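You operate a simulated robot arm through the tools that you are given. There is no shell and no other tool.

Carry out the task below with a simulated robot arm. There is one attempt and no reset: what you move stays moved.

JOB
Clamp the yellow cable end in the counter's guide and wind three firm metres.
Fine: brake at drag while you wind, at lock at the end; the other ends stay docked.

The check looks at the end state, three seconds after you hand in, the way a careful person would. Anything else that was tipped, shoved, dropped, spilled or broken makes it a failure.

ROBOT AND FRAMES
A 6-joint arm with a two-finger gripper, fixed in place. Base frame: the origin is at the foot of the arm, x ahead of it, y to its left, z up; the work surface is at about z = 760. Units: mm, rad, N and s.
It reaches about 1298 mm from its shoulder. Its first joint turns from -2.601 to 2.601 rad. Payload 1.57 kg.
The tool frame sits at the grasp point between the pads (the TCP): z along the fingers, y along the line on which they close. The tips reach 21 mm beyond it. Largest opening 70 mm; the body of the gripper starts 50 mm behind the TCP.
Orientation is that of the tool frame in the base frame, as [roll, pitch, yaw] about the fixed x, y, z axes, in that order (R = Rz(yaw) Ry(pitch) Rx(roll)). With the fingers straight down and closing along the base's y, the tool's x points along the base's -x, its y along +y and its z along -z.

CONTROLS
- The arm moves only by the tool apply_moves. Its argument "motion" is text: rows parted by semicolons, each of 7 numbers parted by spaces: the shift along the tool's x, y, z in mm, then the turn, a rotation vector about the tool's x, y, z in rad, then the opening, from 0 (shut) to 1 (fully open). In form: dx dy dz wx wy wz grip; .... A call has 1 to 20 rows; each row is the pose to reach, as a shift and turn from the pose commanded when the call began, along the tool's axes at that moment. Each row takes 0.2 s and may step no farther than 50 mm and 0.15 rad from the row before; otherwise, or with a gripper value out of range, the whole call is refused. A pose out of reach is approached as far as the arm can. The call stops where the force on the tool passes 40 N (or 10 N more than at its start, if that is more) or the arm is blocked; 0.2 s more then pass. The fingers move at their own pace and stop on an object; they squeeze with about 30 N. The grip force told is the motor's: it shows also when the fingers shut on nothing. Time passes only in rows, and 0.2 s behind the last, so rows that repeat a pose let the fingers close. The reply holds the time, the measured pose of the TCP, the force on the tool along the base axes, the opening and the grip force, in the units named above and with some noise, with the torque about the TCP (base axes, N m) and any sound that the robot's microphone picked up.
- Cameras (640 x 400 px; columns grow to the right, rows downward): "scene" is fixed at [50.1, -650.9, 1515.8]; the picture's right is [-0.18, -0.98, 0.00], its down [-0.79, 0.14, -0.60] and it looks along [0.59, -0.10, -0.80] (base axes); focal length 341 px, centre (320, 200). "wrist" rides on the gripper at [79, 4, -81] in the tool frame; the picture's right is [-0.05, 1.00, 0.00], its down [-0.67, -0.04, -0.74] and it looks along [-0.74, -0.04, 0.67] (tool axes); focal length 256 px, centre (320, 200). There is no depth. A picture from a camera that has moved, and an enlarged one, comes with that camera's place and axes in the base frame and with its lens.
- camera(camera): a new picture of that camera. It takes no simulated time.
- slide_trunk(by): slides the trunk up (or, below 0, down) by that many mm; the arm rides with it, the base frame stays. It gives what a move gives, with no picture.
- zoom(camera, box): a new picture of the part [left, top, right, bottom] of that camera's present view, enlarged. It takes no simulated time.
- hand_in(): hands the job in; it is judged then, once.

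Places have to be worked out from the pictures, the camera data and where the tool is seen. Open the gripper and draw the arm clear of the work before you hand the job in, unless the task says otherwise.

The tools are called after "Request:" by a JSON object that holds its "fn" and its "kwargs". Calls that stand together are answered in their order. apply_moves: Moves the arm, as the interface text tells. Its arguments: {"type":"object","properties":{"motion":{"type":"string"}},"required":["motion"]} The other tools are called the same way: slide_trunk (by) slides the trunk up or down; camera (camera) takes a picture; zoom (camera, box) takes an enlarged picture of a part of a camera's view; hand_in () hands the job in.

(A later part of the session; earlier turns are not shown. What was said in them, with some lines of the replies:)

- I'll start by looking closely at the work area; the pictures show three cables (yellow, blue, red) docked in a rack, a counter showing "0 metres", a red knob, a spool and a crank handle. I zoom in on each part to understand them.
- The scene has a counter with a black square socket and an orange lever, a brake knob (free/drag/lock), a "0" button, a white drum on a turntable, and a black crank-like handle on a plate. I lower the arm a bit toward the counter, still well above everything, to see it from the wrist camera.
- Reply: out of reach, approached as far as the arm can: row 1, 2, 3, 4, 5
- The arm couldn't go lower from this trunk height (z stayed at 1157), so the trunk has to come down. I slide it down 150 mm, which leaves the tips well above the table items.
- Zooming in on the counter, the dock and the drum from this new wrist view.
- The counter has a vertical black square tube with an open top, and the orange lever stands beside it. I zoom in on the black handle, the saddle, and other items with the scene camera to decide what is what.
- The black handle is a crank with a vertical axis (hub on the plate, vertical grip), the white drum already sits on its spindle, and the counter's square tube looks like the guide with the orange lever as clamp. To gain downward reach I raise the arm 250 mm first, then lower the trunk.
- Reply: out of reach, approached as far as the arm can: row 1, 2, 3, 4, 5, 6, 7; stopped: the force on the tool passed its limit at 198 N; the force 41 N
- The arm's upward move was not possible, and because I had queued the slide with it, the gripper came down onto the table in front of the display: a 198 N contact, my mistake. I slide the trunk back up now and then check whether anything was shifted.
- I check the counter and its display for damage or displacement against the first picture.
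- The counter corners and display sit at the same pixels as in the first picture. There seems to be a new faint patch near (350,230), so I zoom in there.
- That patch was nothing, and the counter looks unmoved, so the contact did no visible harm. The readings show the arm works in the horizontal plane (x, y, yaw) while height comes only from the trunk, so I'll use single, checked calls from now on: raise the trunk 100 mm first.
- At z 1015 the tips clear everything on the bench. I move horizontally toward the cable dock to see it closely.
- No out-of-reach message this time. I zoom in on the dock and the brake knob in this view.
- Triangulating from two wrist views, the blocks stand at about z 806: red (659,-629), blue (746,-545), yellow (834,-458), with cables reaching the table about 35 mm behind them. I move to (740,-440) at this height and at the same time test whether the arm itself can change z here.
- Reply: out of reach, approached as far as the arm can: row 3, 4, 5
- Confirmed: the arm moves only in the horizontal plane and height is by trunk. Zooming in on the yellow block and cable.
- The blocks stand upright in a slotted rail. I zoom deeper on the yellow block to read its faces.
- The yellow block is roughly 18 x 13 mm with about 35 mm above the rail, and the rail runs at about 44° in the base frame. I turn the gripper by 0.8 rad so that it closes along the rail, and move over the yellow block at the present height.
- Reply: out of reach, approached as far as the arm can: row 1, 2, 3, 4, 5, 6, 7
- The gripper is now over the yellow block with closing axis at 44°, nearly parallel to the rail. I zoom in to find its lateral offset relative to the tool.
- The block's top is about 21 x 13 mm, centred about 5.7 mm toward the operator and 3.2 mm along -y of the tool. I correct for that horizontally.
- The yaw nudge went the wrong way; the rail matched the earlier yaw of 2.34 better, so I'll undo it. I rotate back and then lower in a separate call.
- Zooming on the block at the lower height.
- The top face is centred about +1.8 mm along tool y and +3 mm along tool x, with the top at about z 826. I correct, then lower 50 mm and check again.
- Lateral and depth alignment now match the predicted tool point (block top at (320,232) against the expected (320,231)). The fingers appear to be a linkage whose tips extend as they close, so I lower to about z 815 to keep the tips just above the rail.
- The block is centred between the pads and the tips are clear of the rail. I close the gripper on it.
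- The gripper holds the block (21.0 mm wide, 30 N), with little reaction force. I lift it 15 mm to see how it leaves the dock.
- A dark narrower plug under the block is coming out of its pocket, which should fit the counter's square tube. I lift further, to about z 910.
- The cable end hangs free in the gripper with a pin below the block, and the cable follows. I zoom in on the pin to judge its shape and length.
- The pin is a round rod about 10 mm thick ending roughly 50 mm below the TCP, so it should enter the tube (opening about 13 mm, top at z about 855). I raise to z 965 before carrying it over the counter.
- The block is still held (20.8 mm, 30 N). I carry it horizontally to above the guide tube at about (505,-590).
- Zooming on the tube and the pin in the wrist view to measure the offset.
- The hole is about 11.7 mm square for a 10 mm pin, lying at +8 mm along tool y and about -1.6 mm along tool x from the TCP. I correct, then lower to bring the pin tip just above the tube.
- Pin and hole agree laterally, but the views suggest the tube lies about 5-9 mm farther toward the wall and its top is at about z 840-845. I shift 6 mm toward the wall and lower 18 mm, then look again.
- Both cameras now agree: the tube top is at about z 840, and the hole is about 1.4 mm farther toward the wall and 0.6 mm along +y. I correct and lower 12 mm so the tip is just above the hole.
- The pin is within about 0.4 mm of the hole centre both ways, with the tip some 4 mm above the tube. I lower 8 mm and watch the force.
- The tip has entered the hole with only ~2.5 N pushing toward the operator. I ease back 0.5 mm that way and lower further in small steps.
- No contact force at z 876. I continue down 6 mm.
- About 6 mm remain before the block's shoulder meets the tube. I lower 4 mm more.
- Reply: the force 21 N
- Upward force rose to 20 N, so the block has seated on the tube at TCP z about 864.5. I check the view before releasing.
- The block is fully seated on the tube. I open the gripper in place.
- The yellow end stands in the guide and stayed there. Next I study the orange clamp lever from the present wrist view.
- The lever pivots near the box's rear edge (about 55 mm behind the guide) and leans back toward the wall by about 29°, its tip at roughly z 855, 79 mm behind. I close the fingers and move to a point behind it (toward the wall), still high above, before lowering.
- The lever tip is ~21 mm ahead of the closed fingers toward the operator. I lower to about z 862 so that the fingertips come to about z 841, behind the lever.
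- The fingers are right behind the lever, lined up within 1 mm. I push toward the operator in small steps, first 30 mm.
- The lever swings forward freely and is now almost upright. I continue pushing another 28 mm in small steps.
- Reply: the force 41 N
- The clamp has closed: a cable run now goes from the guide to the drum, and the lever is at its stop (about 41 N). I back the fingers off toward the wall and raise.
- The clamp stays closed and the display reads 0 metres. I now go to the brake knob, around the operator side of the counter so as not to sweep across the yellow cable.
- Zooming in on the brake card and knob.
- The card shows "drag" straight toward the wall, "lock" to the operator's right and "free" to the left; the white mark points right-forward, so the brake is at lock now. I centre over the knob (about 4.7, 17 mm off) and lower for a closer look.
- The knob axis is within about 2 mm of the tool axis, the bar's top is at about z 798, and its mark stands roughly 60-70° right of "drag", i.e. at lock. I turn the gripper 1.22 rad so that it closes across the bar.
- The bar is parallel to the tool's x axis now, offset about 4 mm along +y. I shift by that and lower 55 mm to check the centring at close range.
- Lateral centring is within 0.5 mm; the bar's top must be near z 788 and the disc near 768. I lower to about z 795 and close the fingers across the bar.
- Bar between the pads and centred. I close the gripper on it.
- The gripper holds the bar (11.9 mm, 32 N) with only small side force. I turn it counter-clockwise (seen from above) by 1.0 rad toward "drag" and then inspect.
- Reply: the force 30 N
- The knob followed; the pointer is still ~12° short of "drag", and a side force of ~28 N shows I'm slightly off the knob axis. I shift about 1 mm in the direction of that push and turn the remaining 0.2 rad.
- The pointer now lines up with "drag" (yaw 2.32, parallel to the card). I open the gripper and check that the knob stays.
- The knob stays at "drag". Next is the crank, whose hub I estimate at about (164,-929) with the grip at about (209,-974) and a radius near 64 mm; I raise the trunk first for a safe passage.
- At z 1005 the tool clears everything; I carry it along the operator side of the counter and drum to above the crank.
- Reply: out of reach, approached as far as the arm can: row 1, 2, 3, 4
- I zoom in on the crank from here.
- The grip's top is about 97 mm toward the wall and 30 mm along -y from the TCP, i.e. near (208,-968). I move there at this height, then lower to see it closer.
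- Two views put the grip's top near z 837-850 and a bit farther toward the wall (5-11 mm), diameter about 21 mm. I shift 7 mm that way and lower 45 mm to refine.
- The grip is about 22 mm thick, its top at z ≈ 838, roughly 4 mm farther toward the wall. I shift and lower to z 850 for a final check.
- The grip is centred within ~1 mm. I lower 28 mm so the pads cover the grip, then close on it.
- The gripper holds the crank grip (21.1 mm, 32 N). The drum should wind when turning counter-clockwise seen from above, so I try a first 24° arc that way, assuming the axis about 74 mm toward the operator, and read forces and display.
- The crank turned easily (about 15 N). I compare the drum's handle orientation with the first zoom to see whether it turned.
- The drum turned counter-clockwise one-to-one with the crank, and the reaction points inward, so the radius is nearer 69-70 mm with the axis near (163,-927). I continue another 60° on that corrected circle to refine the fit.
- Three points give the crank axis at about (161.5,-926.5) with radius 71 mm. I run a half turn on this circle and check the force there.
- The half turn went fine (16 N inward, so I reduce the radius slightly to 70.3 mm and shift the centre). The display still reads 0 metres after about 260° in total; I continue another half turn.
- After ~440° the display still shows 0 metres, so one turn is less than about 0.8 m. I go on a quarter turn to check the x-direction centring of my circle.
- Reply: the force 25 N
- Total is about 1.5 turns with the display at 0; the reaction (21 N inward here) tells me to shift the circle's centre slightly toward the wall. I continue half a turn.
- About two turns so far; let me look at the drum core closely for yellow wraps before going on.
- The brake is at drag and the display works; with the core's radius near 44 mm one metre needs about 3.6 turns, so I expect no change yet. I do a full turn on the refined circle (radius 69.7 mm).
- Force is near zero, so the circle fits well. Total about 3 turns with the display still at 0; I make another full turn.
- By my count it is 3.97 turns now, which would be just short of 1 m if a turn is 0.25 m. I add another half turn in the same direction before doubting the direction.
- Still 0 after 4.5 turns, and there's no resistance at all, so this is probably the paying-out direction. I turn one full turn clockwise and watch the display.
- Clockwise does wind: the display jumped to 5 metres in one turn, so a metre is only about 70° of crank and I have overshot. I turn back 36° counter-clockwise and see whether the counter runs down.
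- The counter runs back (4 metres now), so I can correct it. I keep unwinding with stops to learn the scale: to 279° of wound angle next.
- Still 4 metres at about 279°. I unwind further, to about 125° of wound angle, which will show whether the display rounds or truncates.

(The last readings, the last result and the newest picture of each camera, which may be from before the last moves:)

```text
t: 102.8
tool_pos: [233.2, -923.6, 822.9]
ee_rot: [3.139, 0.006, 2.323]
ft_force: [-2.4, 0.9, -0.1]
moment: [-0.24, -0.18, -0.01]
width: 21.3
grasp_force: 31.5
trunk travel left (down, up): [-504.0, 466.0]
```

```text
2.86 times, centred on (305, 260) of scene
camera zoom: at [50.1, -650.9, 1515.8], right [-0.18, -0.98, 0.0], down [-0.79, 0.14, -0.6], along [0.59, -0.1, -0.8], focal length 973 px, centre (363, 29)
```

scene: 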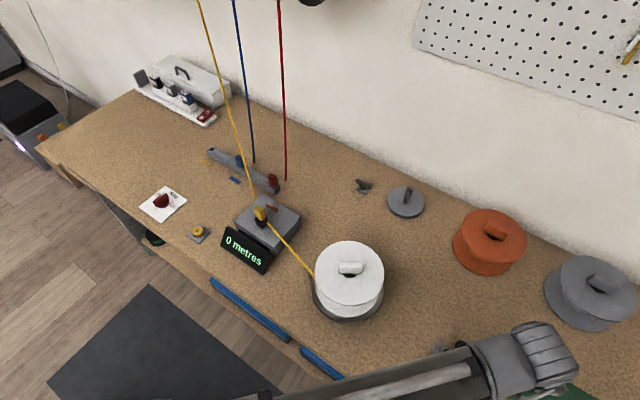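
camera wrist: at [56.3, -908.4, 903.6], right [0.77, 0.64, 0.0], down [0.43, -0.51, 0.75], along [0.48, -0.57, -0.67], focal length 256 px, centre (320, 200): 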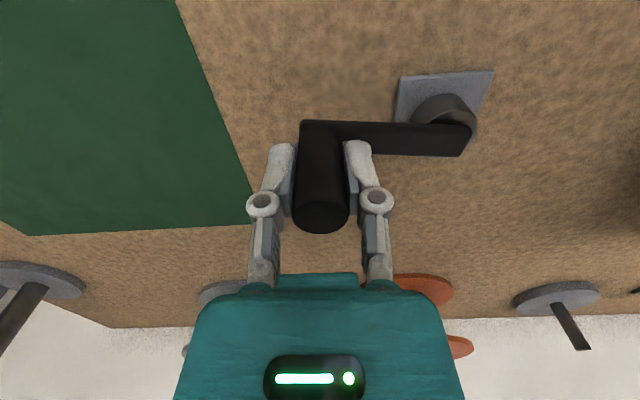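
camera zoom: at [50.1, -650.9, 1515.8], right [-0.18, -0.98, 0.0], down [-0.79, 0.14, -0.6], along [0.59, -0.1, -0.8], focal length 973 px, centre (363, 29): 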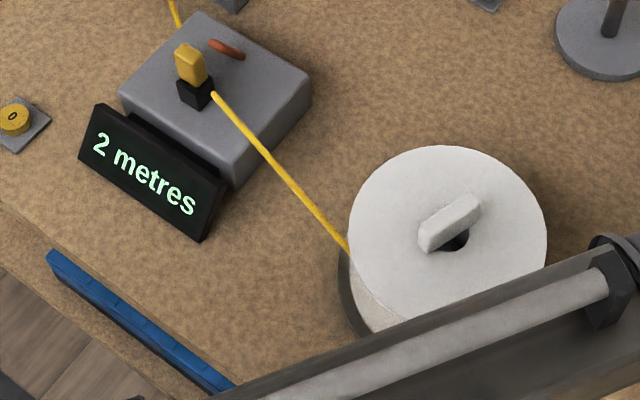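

It reads 2 metres at 125°, so the display rounds, with about 72-80° per metre. I unwind 9° more to locate the 2-to-1 switch.

Request:
{"fn": "apply_moves", "kwargs": {"motion": "4.3 3.4 0 0 0 0 0; 8.8 6.5 0 0 0 0 0; 8.8 6.5 0 0 0 0 0"}}

Request:
{"fn": "zoom", "kwargs": {"camera": "scene", "box": [205, 190, 405, 330]}}

```text
t: 103.6
tool_pos: [232.2, -913.4, 822.6]
ee_rot: [3.14, 0.005, 2.324]
ft_force: [8.4, 0.6, 0.4]
moment: [-0.11, -0.33, -0.04]
width: 21.0
grasp_force: 31.6
trunk travel left (down, up): [-504.0, 466.0]
```

```text
2.86 times, centred on (305, 260) of scene
camera zoom: at [50.1, -650.9, 1515.8], right [-0.18, -0.98, 0.0], down [-0.79, 0.14, -0.6], along [0.59, -0.1, -0.8], focal length 973 px, centre (363, 29)
```

zoom: 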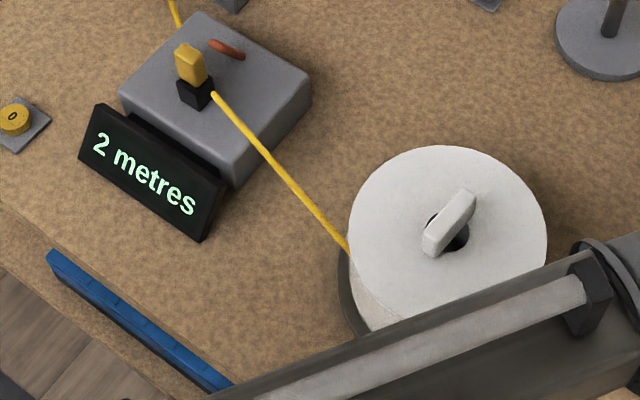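

Still 2 at 116°, so a metre is below 77°. Another 6° back.

Request:
{"fn": "apply_moves", "kwargs": {"motion": "3.2 1.9 0 0 0 0 0; 6.4 3.5 0 0 0 0 0; 6.4 3.5 0 0 0 0 0"}}

Request:
{"fn": "zoom", "kwargs": {"camera": "scene", "box": [205, 190, 405, 330]}}

```text
t: 104.4
tool_pos: [229.1, -905.6, 822.9]
ee_rot: [-3.141, 0.005, 2.323]
ft_force: [11.3, 3.6, -0.1]
moment: [-0.05, -0.33, -0.03]
width: 21.1
grasp_force: 31.8
trunk travel left (down, up): [-504.0, 466.0]
```

```text
2.86 times, centred on (305, 260) of scene
camera zoom: at [50.1, -650.9, 1515.8], right [-0.18, -0.98, 0.0], down [-0.79, 0.14, -0.6], along [0.59, -0.1, -0.8], focal length 973 px, centre (363, 29)
```

zoom: 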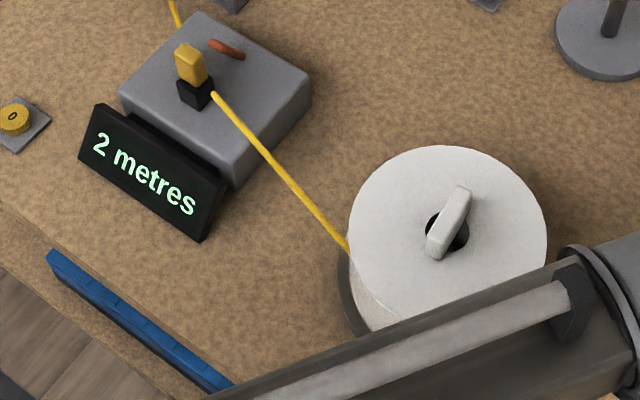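

Still 2 at 110°. Six degrees more.

Request:
{"fn": "apply_moves", "kwargs": {"motion": "3.4 1.5 0 0 0 0 0; 6.7 2.9 0 0 0 0 0; 6.7 2.9 0 0 0 0 0"}}

Request:
{"fn": "zoom", "kwargs": {"camera": "scene", "box": [205, 190, 405, 330]}}

```text
t: 105.2
tool_pos: [226.4, -897.8, 823.2]
ee_rot: [3.14, 0.004, 2.323]
ft_force: [8.6, 4.3, -1.4]
moment: [-0.03, -0.27, 0.0]
width: 21.2
grasp_force: 32.0
trunk travel left (down, up): [-504.0, 466.0]
```

```text
2.86 times, centred on (305, 260) of scene
camera zoom: at [50.1, -650.9, 1515.8], right [-0.18, -0.98, 0.0], down [-0.79, 0.14, -0.6], along [0.59, -0.1, -0.8], focal length 973 px, centre (363, 29)
```

zoom: 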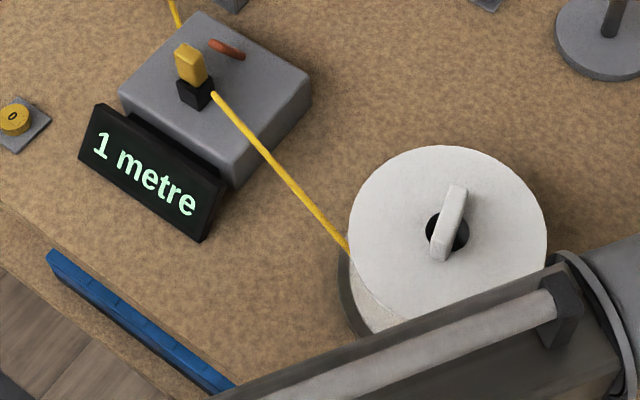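

It switched to 1 between 110° and 104°, so one metre is very close to 72° of crank (5 m per turn). To lay the three metres cleanly under drag, I first unwind to zero.

Request:
{"fn": "apply_moves", "kwargs": {"motion": "21.4 4.6 0 0 0 0 0; 43 1.9 0 0 0 0 0; 62.8 -7.3 0 0 0 0 0; 78.7 -22.2 0 0 0 0 0; 89.3 -41.3 0 0 0 0 0; 93.5 -62.7 0 0 0 0 0; 91.4 -82 0 0 0 0 0; 91.4 -82 0 0 0 0 0"}}

Request:
{"fn": "zoom", "kwargs": {"camera": "scene", "box": [205, 190, 405, 330]}}

```text
t: 107.0
tool_pos: [104.3, -889.6, 822.7]
ee_rot: [3.141, 0.007, 2.323]
ft_force: [3.4, -2.8, 2.2]
moment: [0.03, 0.02, 0.0]
width: 21.2
grasp_force: 31.7
trunk travel left (down, up): [-504.0, 466.0]
```

```text
2.86 times, centred on (305, 260) of scene
camera zoom: at [50.1, -650.9, 1515.8], right [-0.18, -0.98, 0.0], down [-0.79, 0.14, -0.6], along [0.59, -0.1, -0.8], focal length 973 px, centre (363, 29)
```

zoom: 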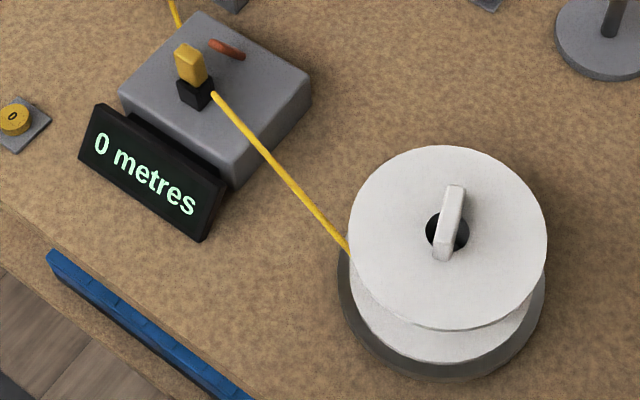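

The counter is back at 0 with the brake at drag. Now I wind 180° clockwise and check the display (expecting about 2.5 m).

Request:
{"fn": "apply_moves", "kwargs": {"motion": "1.9 21.8 0 0 0 0 0; -3 43 0 0 0 0 0; -14.2 61.7 0 0 0 0 0; -30.7 76 0 0 0 0 0; -50.7 84.5 0 0 0 0 0; -72.5 86.4 0 0 0 0 0; -93.7 81.5 0 0 0 0 0; -112.4 70.3 0 0 0 0 0; -126.7 53.8 0 0 0 0 0; -135.2 33.8 0 0 0 0 0; -135.2 33.8 0 0 0 0 0"}}

Request:
{"fn": "zoom", "kwargs": {"camera": "scene", "box": [205, 190, 405, 330]}}

```text
t: 109.4
tool_pos: [221.7, -966.1, 820.8]
ee_rot: [3.14, 0.004, 2.323]
ft_force: [1.3, -1.9, 2.8]
moment: [0.07, 0.17, 0.02]
width: 21.2
grasp_force: 31.7
trunk travel left (down, up): [-504.0, 466.0]
```

```text
2.86 times, centred on (305, 260) of scene
camera zoom: at [50.1, -650.9, 1515.8], right [-0.18, -0.98, 0.0], down [-0.79, 0.14, -0.6], along [0.59, -0.1, -0.8], focal length 973 px, centre (363, 29)
```

zoom: 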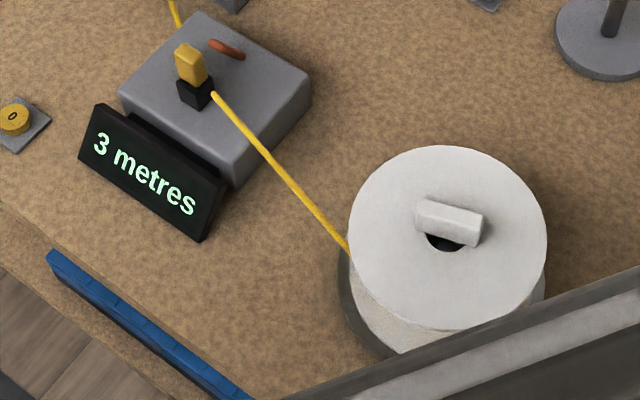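

It shows 3 at 180°, which fits rounding with 72° per metre (2.5 m). I wind the remaining 36° to reach 3.0 m.

Request:
{"fn": "apply_moves", "kwargs": {"motion": "-1.8 -10.8 0 0 0 0 0; -1.9 -21.8 0 0 0 0 0; -0.3 -32.6 0 0 0 0 0; 3 -43 0 0 0 0 0; 3 -43 0 0 0 0 0; 3 -43 0 0 0 0 0"}}

Request:
{"fn": "zoom", "kwargs": {"camera": "scene", "box": [205, 190, 405, 330]}}

```text
t: 110.8
tool_pos: [187.3, -991.6, 823.3]
ee_rot: [-3.14, 0.003, 2.323]
ft_force: [-0.1, -3.1, 2.8]
moment: [-0.04, 0.02, -0.03]
width: 21.1
grasp_force: 32.5
trunk travel left (down, up): [-504.0, 466.0]
```

```text
2.86 times, centred on (305, 260) of scene
camera zoom: at [50.1, -650.9, 1515.8], right [-0.18, -0.98, 0.0], down [-0.79, 0.14, -0.6], along [0.59, -0.1, -0.8], focal length 973 px, centre (363, 29)
```

zoom: 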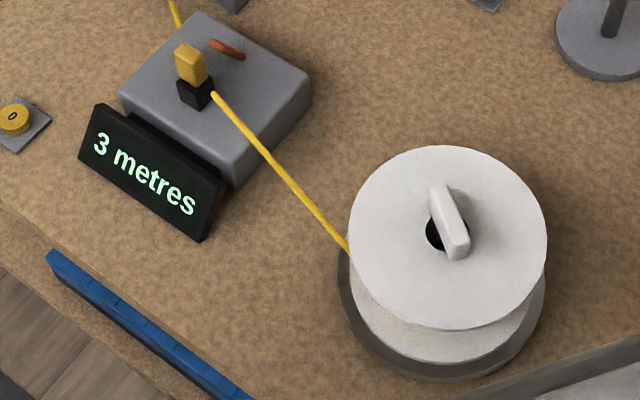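

The display reads 3 metres at 216°. I release the grip gently and check that the crank and the count stay.

Request:
{"fn": "apply_moves", "kwargs": {"motion": "0 0 0 0 0 0 0.4; 0 0 0 0 0 0 0.7; 0 0 0 0 0 0 1; 0 0 0 0 0 0 1; 0 0 0 0 0 0 1"}}

Request:
{"fn": "zoom", "kwargs": {"camera": "scene", "box": [205, 190, 405, 330]}}

Request:
{"fn": "camera", "kwargs": {"camera": "wrist"}}

```text
t: 112.0
tool_pos: [188.3, -992.3, 821.6]
ee_rot: [3.141, 0.002, 2.324]
ft_force: [0.1, 0.3, 0.4]
moment: [0.0, -0.02, 0.01]
width: 70.0
grasp_force: 0.0
trunk travel left (down, up): [-504.0, 466.0]
```

```text
2.86 times, centred on (305, 260) of scene
camera zoom: at [50.1, -650.9, 1515.8], right [-0.18, -0.98, 0.0], down [-0.79, 0.14, -0.6], along [0.59, -0.1, -0.8], focal length 973 px, centre (363, 29)
```

zoom: 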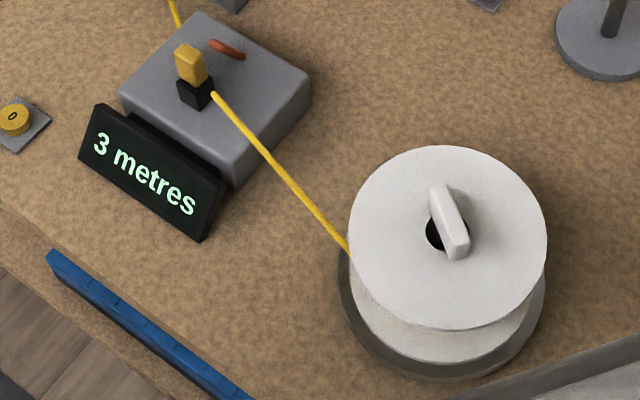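

```text
taken
camera wrist: at [136.9, -931.0, 903.3], right [0.77, 0.64, 0.0], down [0.43, -0.51, 0.75], along [0.48, -0.57, -0.66], focal length 256 px, centre (320, 200)
```

wrist: 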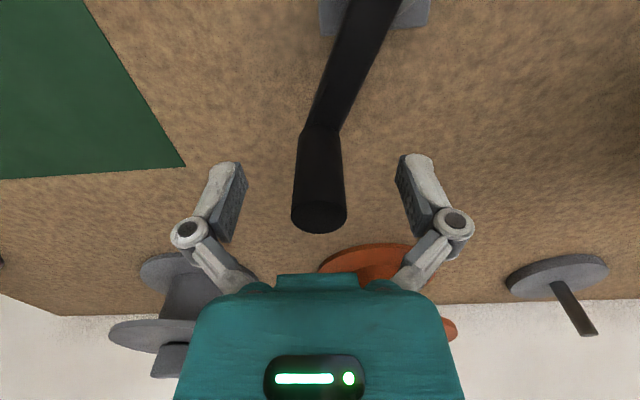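

The crank and the count stay put. I raise the trunk to travel height and then return to the brake.

Request:
{"fn": "slide_trunk", "kwargs": {"by": 185}}

```text
t: 114.1
tool_pos: [187.2, -992.1, 1007.8]
ee_rot: [-3.141, 0.004, 2.325]
ft_force: [-1.0, 0.5, -0.2]
moment: [0.02, 0.01, -0.01]
width: 70.1
grasp_force: 0.0
trunk travel left (down, up): [-689.0, 281.0]
```

I travel back along the operator side to above the brake knob at about (663,-323).

Request:
{"fn": "apply_moves", "kwargs": {"motion": "32.5 19.9 0 0 0 0 1; 65 39.8 0 0 0 0 1; 97.5 59.7 0 0 0 0 1; 110.1 102.3 0 0 0 0 1; 122.7 144.9 0 0 0 0 1; 135.4 187.6 0 0 0 0 1; 148 230.2 0 0 0 0 1; 160.6 272.8 0 0 0 0 1; 173.2 315.4 0 0 0 0 1; 182.9 358.7 0 0 0 0 1; 192.6 402 0 0 0 0 1; 202.3 445.3 0 0 0 0 1; 211.9 488.5 0 0 0 0 1; 221.6 531.8 0 0 0 0 1; 231.3 575.1 0 0 0 0 1; 217.8 620.8 0 0 0 0 1; 204.4 666.5 0 0 0 0 1; 190.9 712.3 0 0 0 0 1; 177.5 758 0 0 0 0 1; 164 803.7 0 0 0 0 1"}}

Request:
{"fn": "camera", "kwargs": {"camera": "scene"}}

Request:
{"fn": "camera", "kwargs": {"camera": "wrist"}}

```text
t: 118.3
tool_pos: [664.6, -325.1, 1007.9]
ee_rot: [3.14, 0.003, 2.323]
ft_force: [-0.5, -0.5, 0.1]
moment: [0.01, 0.02, -0.03]
width: 69.9
grasp_force: 0.0
out of reach, approached as far as the arm can: row 10, 15, 16, 17
trunk travel left (down, up): [-689.0, 281.0]
```

```text
taken
```

scene: 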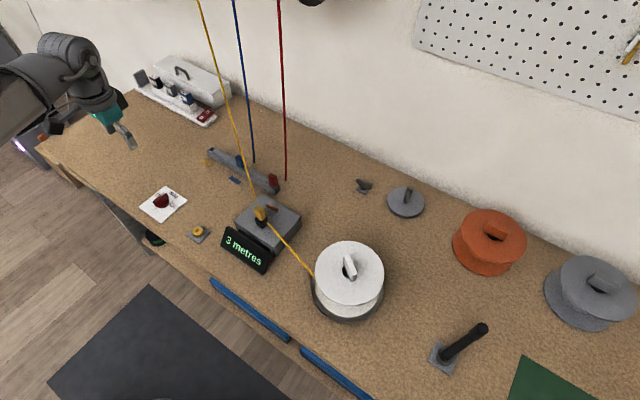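

```text
taken
camera wrist: at [613.5, -263.9, 1088.2], right [0.77, 0.64, 0.0], down [0.43, -0.51, 0.75], along [0.48, -0.57, -0.66], focal length 256 px, centre (320, 200)
```

wrist: 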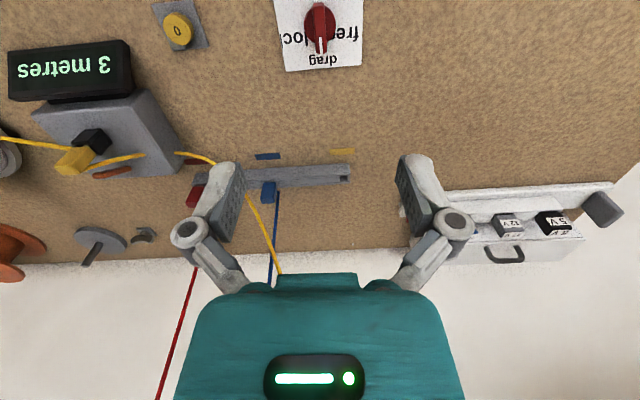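

Everything else looks unchanged and the display reads 3 metres. I lower to about z 835 above the knob and check alignment.

Request:
{"fn": "slide_trunk", "kwargs": {"by": -172}}

Request:
{"fn": "zoom", "kwargs": {"camera": "wrist", "box": [220, 60, 420, 210]}}

```text
t: 120.2
tool_pos: [663.4, -326.7, 834.8]
ee_rot: [3.141, 0.002, 2.322]
ft_force: [-0.3, 0.9, -0.3]
moment: [0.03, 0.02, -0.01]
width: 70.0
grasp_force: 0.2
trunk travel left (down, up): [-517.0, 453.0]
```

```text
2.67 times, centred on (320, 135) of wrist
camera zoom: at [612.5, -264.1, 916.4], right [0.77, 0.64, 0.0], down [0.43, -0.51, 0.75], along [0.48, -0.57, -0.66], focal length 683 px, centre (320, 373)
```

zoom: 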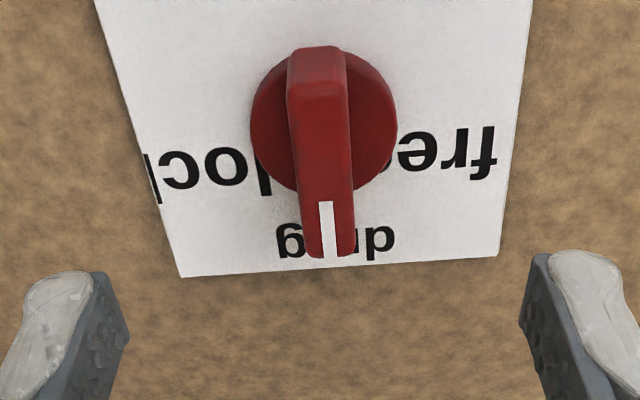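

Nearly aligned; the bar is about 1.7 mm toward the operator. I correct, lower to z 795, and close on the bar.

Request:
{"fn": "apply_moves", "kwargs": {"motion": "1.7 0.3 0 0 0 0 1; 1.7 0.3 0 0 0 0 1"}}

Request:
{"fn": "slide_trunk", "kwargs": {"by": -39.5}}

Request:
{"fn": "zoom", "kwargs": {"camera": "wrist", "box": [220, 80, 420, 230]}}

```text
t: 120.8
tool_pos: [661.7, -324.6, 835.3]
ee_rot: [-3.142, 0.004, 2.323]
ft_force: [0.1, 0.7, -0.1]
moment: [0.02, 0.01, -0.01]
width: 70.2
grasp_force: 0.1
trunk travel left (down, up): [-517.0, 453.0]
```

```text
t: 121.6
tool_pos: [662.1, -324.0, 796.2]
ee_rot: [3.141, 0.005, 2.324]
ft_force: [-0.7, 0.1, 0.5]
moment: [0.0, 0.02, 0.01]
width: 70.1
grasp_force: 0.1
trunk travel left (down, up): [-477.0, 493.0]
```

```text
2.67 times, centred on (320, 155) of wrist
camera zoom: at [611.3, -262.7, 876.8], right [0.77, 0.64, 0.0], down [0.43, -0.51, 0.75], along [0.48, -0.57, -0.66], focal length 683 px, centre (320, 320)
```

zoom: 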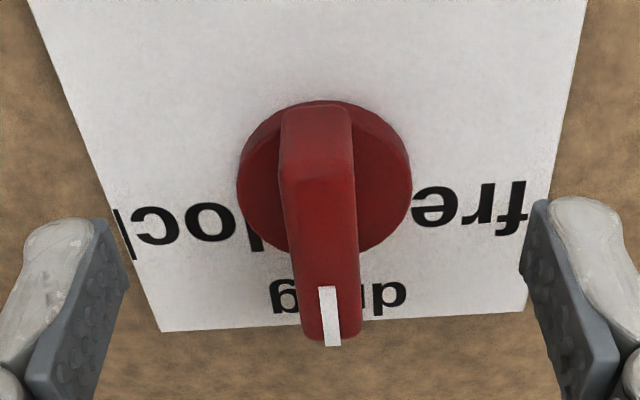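

Bar centred between the pads, as in the first time. I close on it.

Request:
{"fn": "apply_moves", "kwargs": {"motion": "0 0 0 0 0 0 0.5; 0 0 0 0 0 0 0.2; 0 0 0 0 0 0 0; 0 0 0 0 0 0 0; 0 0 0 0 0 0 0; 0 0 0 0 0 0 0"}}

```text
t: 123.0
tool_pos: [663.1, -322.4, 796.3]
ee_rot: [3.141, 0.005, 2.323]
ft_force: [6.0, 4.1, 3.9]
moment: [0.25, -0.03, 0.05]
width: 11.9
grasp_force: 31.7
trunk travel left (down, up): [-477.0, 493.0]
```

Gripped (11.9 mm, small 7 N side force). I turn clockwise by 0.6 rad first, correcting 0.4 mm, and read the forces.

Request:
{"fn": "apply_moves", "kwargs": {"motion": "0 0.4 0 0 0 0.1 0; 0 0.4 0 0 0 0.2 0; 0 0.4 0 0 0 0.3 0; 0 0.4 0 0 0 0.4 0; 0 0.4 0 0 0 0.5 0; 0 0.4 0 0 0 0.6 0; 0 0.4 0 0 0 0.6 0"}}

```text
t: 124.6
tool_pos: [664.1, -323.3, 796.2]
ee_rot: [3.137, 0.004, 1.722]
ft_force: [19.4, 5.9, 12.2]
moment: [-0.48, -0.5, 0.04]
width: 12.1
grasp_force: 32.4
trunk travel left (down, up): [-477.0, 493.0]
```

The push shows the knob axis lies about 2.4 mm from the tool axis along the bar, so the tool must shift while turning. I turn the last 0.6 rad with a matching shift of up to 3 mm.

Request:
{"fn": "apply_moves", "kwargs": {"motion": "0.2 1.2 0 0 0 0.1 0; 0.1 1.7 0 0 0 0.2 0; 0 2 0 0 0 0.3 0; -0.1 2.4 0 0 0 0.4 0; -0.3 2.7 0 0 0 0.5 0; -0.4 3 0 0 0 0.6 0; -0.4 3 0 0 0 0.6 0"}}

Request:
{"fn": "zoom", "kwargs": {"camera": "wrist", "box": [220, 80, 420, 230]}}

Request:
{"fn": "zoom", "kwargs": {"camera": "scene", "box": [130, 170, 200, 230]}}

```text
t: 126.2
tool_pos: [665.9, -322.6, 794.3]
ee_rot: [3.139, 0.003, 1.119]
ft_force: [16.8, 4.4, 11.1]
moment: [-0.53, -0.03, 0.03]
width: 11.8
grasp_force: 31.6
trunk travel left (down, up): [-477.0, 493.0]
```

```text
2.67 times, centred on (320, 155) of wrist
camera zoom: at [704.1, -253.0, 877.0], right [0.88, -0.48, 0.0], down [-0.32, -0.58, 0.75], along [-0.36, -0.65, -0.67], focal length 683 px, centre (320, 320)
```

zoom: 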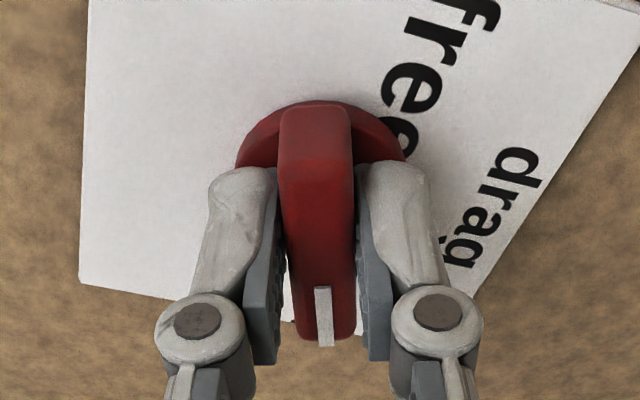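

```text
6.67 times, centred on (165, 200) of scene
camera zoom: at [50.1, -650.9, 1515.8], right [-0.18, -0.98, 0.0], down [-0.79, 0.14, -0.6], along [0.59, -0.1, -0.8], focal length 2271 px, centre (1353, 200)
```

zoom: 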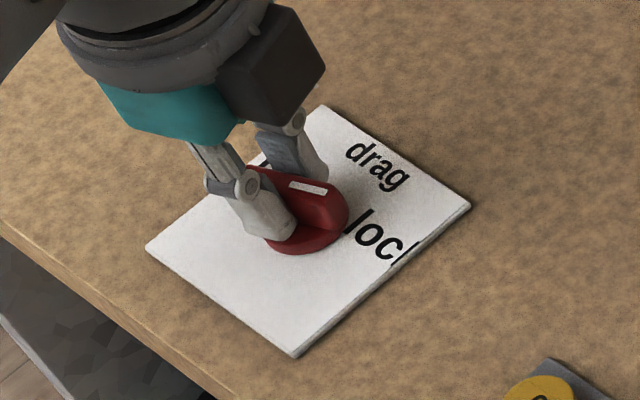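

The bar is back at the angle it had at the start ("lock", yaw 1.12). I open the gripper, rise and verify.

Request:
{"fn": "apply_moves", "kwargs": {"motion": "0 0 0 0 0 0 0.3; 0 0 0 0 0 0 0.7; 0 0 0 0 0 0 1; 0 0 0 0 0 0 1; 0 0 0 0 0 0 1"}}

Request:
{"fn": "slide_trunk", "kwargs": {"by": 100}}

Request:
{"fn": "zoom", "kwargs": {"camera": "wrist", "box": [260, 40, 380, 140]}}

Request:
{"fn": "zoom", "kwargs": {"camera": "scene", "box": [130, 170, 200, 230]}}

Request:
{"fn": "camera", "kwargs": {"camera": "scene"}}

```text
t: 127.4
tool_pos: [664.7, -324.6, 794.9]
ee_rot: [3.137, 0.003, 1.123]
ft_force: [0.1, -0.3, -0.4]
moment: [0.0, 0.0, 0.01]
width: 69.8
grasp_force: 0.1
trunk travel left (down, up): [-477.0, 493.0]
```

```text
t: 128.8
tool_pos: [665.0, -323.7, 897.0]
ee_rot: [3.138, 0.001, 1.122]
ft_force: [-0.5, 0.5, -0.5]
moment: [0.0, -0.02, 0.02]
width: 70.2
grasp_force: 0.1
trunk travel left (down, up): [-577.0, 393.0]
```

```text
4.00 times, centred on (320, 90) of wrist
camera zoom: at [703.6, -253.9, 977.0], right [0.88, -0.48, 0.0], down [-0.32, -0.58, 0.75], along [-0.36, -0.66, -0.67], focal length 1024 px, centre (320, 640)
```

zoom: 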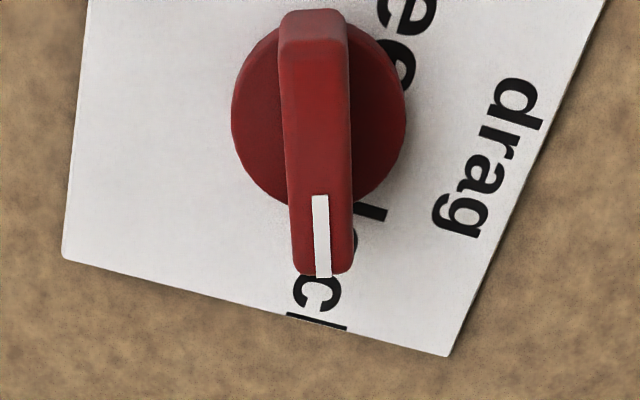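

```text
6.67 times, centred on (165, 200) of scene
camera zoom: at [50.1, -650.9, 1515.8], right [-0.18, -0.98, 0.0], down [-0.79, 0.14, -0.6], along [0.59, -0.1, -0.8], focal length 2271 px, centre (1353, 200)
```

zoom: 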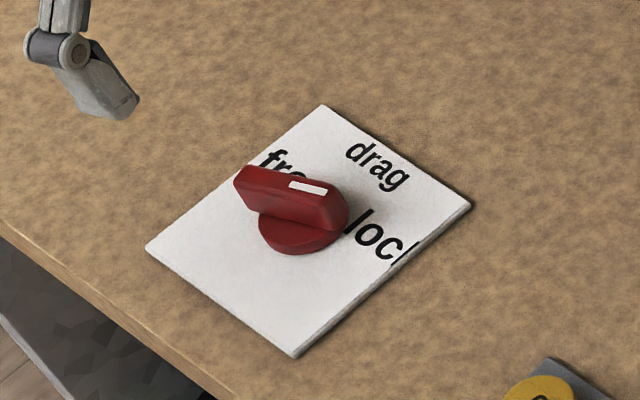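

```text
taken
```

scene: 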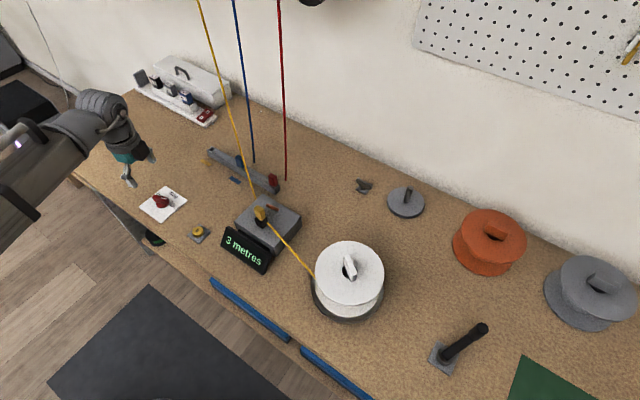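

The mark points to "lock" again, exactly as in the first picture, and the display reads 3 metres. I raise the arm clear of the work before the final check.

Request:
{"fn": "slide_trunk", "kwargs": {"by": 220}}

Request:
{"fn": "camera", "kwargs": {"camera": "scene"}}

Request:
{"fn": "zoom", "kwargs": {"camera": "scene", "box": [130, 120, 410, 330]}}

Request:
{"fn": "zoom", "kwargs": {"camera": "scene", "box": [225, 180, 315, 260]}}

```text
t: 131.1
tool_pos: [664.9, -324.2, 1116.0]
ee_rot: [3.137, 0.003, 1.123]
ft_force: [-0.4, 0.4, 0.4]
moment: [0.0, 0.04, 0.03]
width: 70.1
grasp_force: 0.0
trunk travel left (down, up): [-797.0, 173.0]
```

```text
taken
```

scene: 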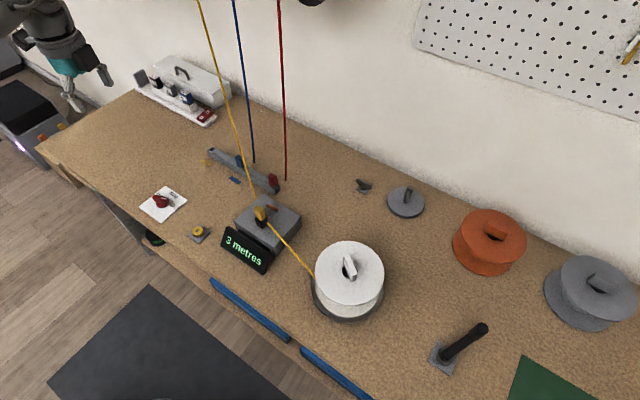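

```text
1.90 times, centred on (270, 225) of scene
camera zoom: at [50.1, -650.9, 1515.8], right [-0.18, -0.98, 0.0], down [-0.79, 0.14, -0.6], along [0.59, -0.1, -0.8], focal length 649 px, centre (415, 152)
```

zoom: 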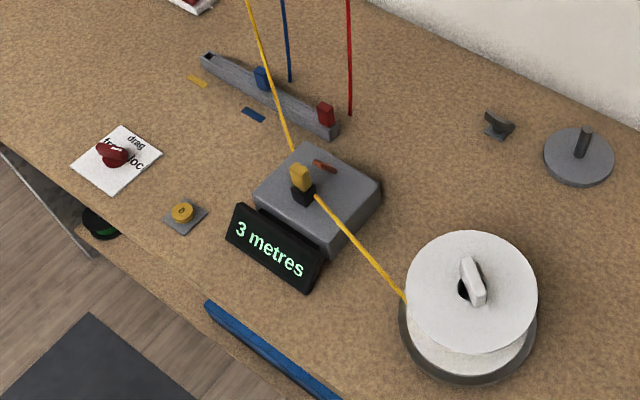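

```text
5.00 times, centred on (270, 220) of scene
camera zoom: at [50.1, -650.9, 1515.8], right [-0.18, -0.98, 0.0], down [-0.79, 0.14, -0.6], along [0.59, -0.1, -0.8], focal length 1703 px, centre (570, 100)
```

zoom: 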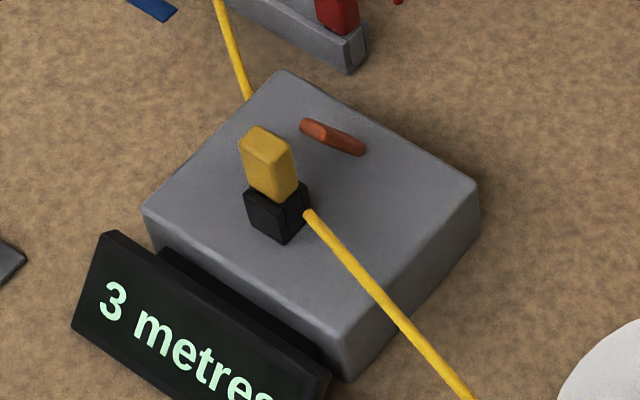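

The final picture shows:
- The yellow end is clamped in the guide with its lever closed.
- The display reads 3 metres.
- The brake is at lock.
- Blue and red are still docked.
- Everything else is where it was.

The gripper is open and the arm is clear, so I hand in.

Request:
{"fn": "hand_in", "kwargs": {}}

```text
The job is handed in.
```

The yellow cable end is clamped in the counter's guide, three metres are wound, and the job is handed in. I don't have the result of the check yet.

- **Clamp:** the yellow end is seated in the guide and the orange lever is pushed over to its stop.
- **Winding:** the display reads 3 metres. All the winding was done with the brake at drag, and I turned it to lock at the end.
- **Rest of the bench:** the blue and red ends are still docked, and nothing else looks moved in the last pictures. The gripper is open and the arm is clear.

Two things did not go cleanly:

- **Table contact:** early on I lowered the trunk before checking that the arm had risen. The gripper hit the table in front of the display at 198 N. The counter and display show no shift or damage in the pictures.
- **Overwinding:** I first cranked the wrong way for about 4.5 turns, during which the counter stayed at 0. One turn the right way then took it to 5 metres. I unwound to 0 and wound the three metres again in one go at drag. The display shows whole metres only. From where it switched I worked out 72° of crank per metre and stopped at 216°, which should be very close to 3.0.
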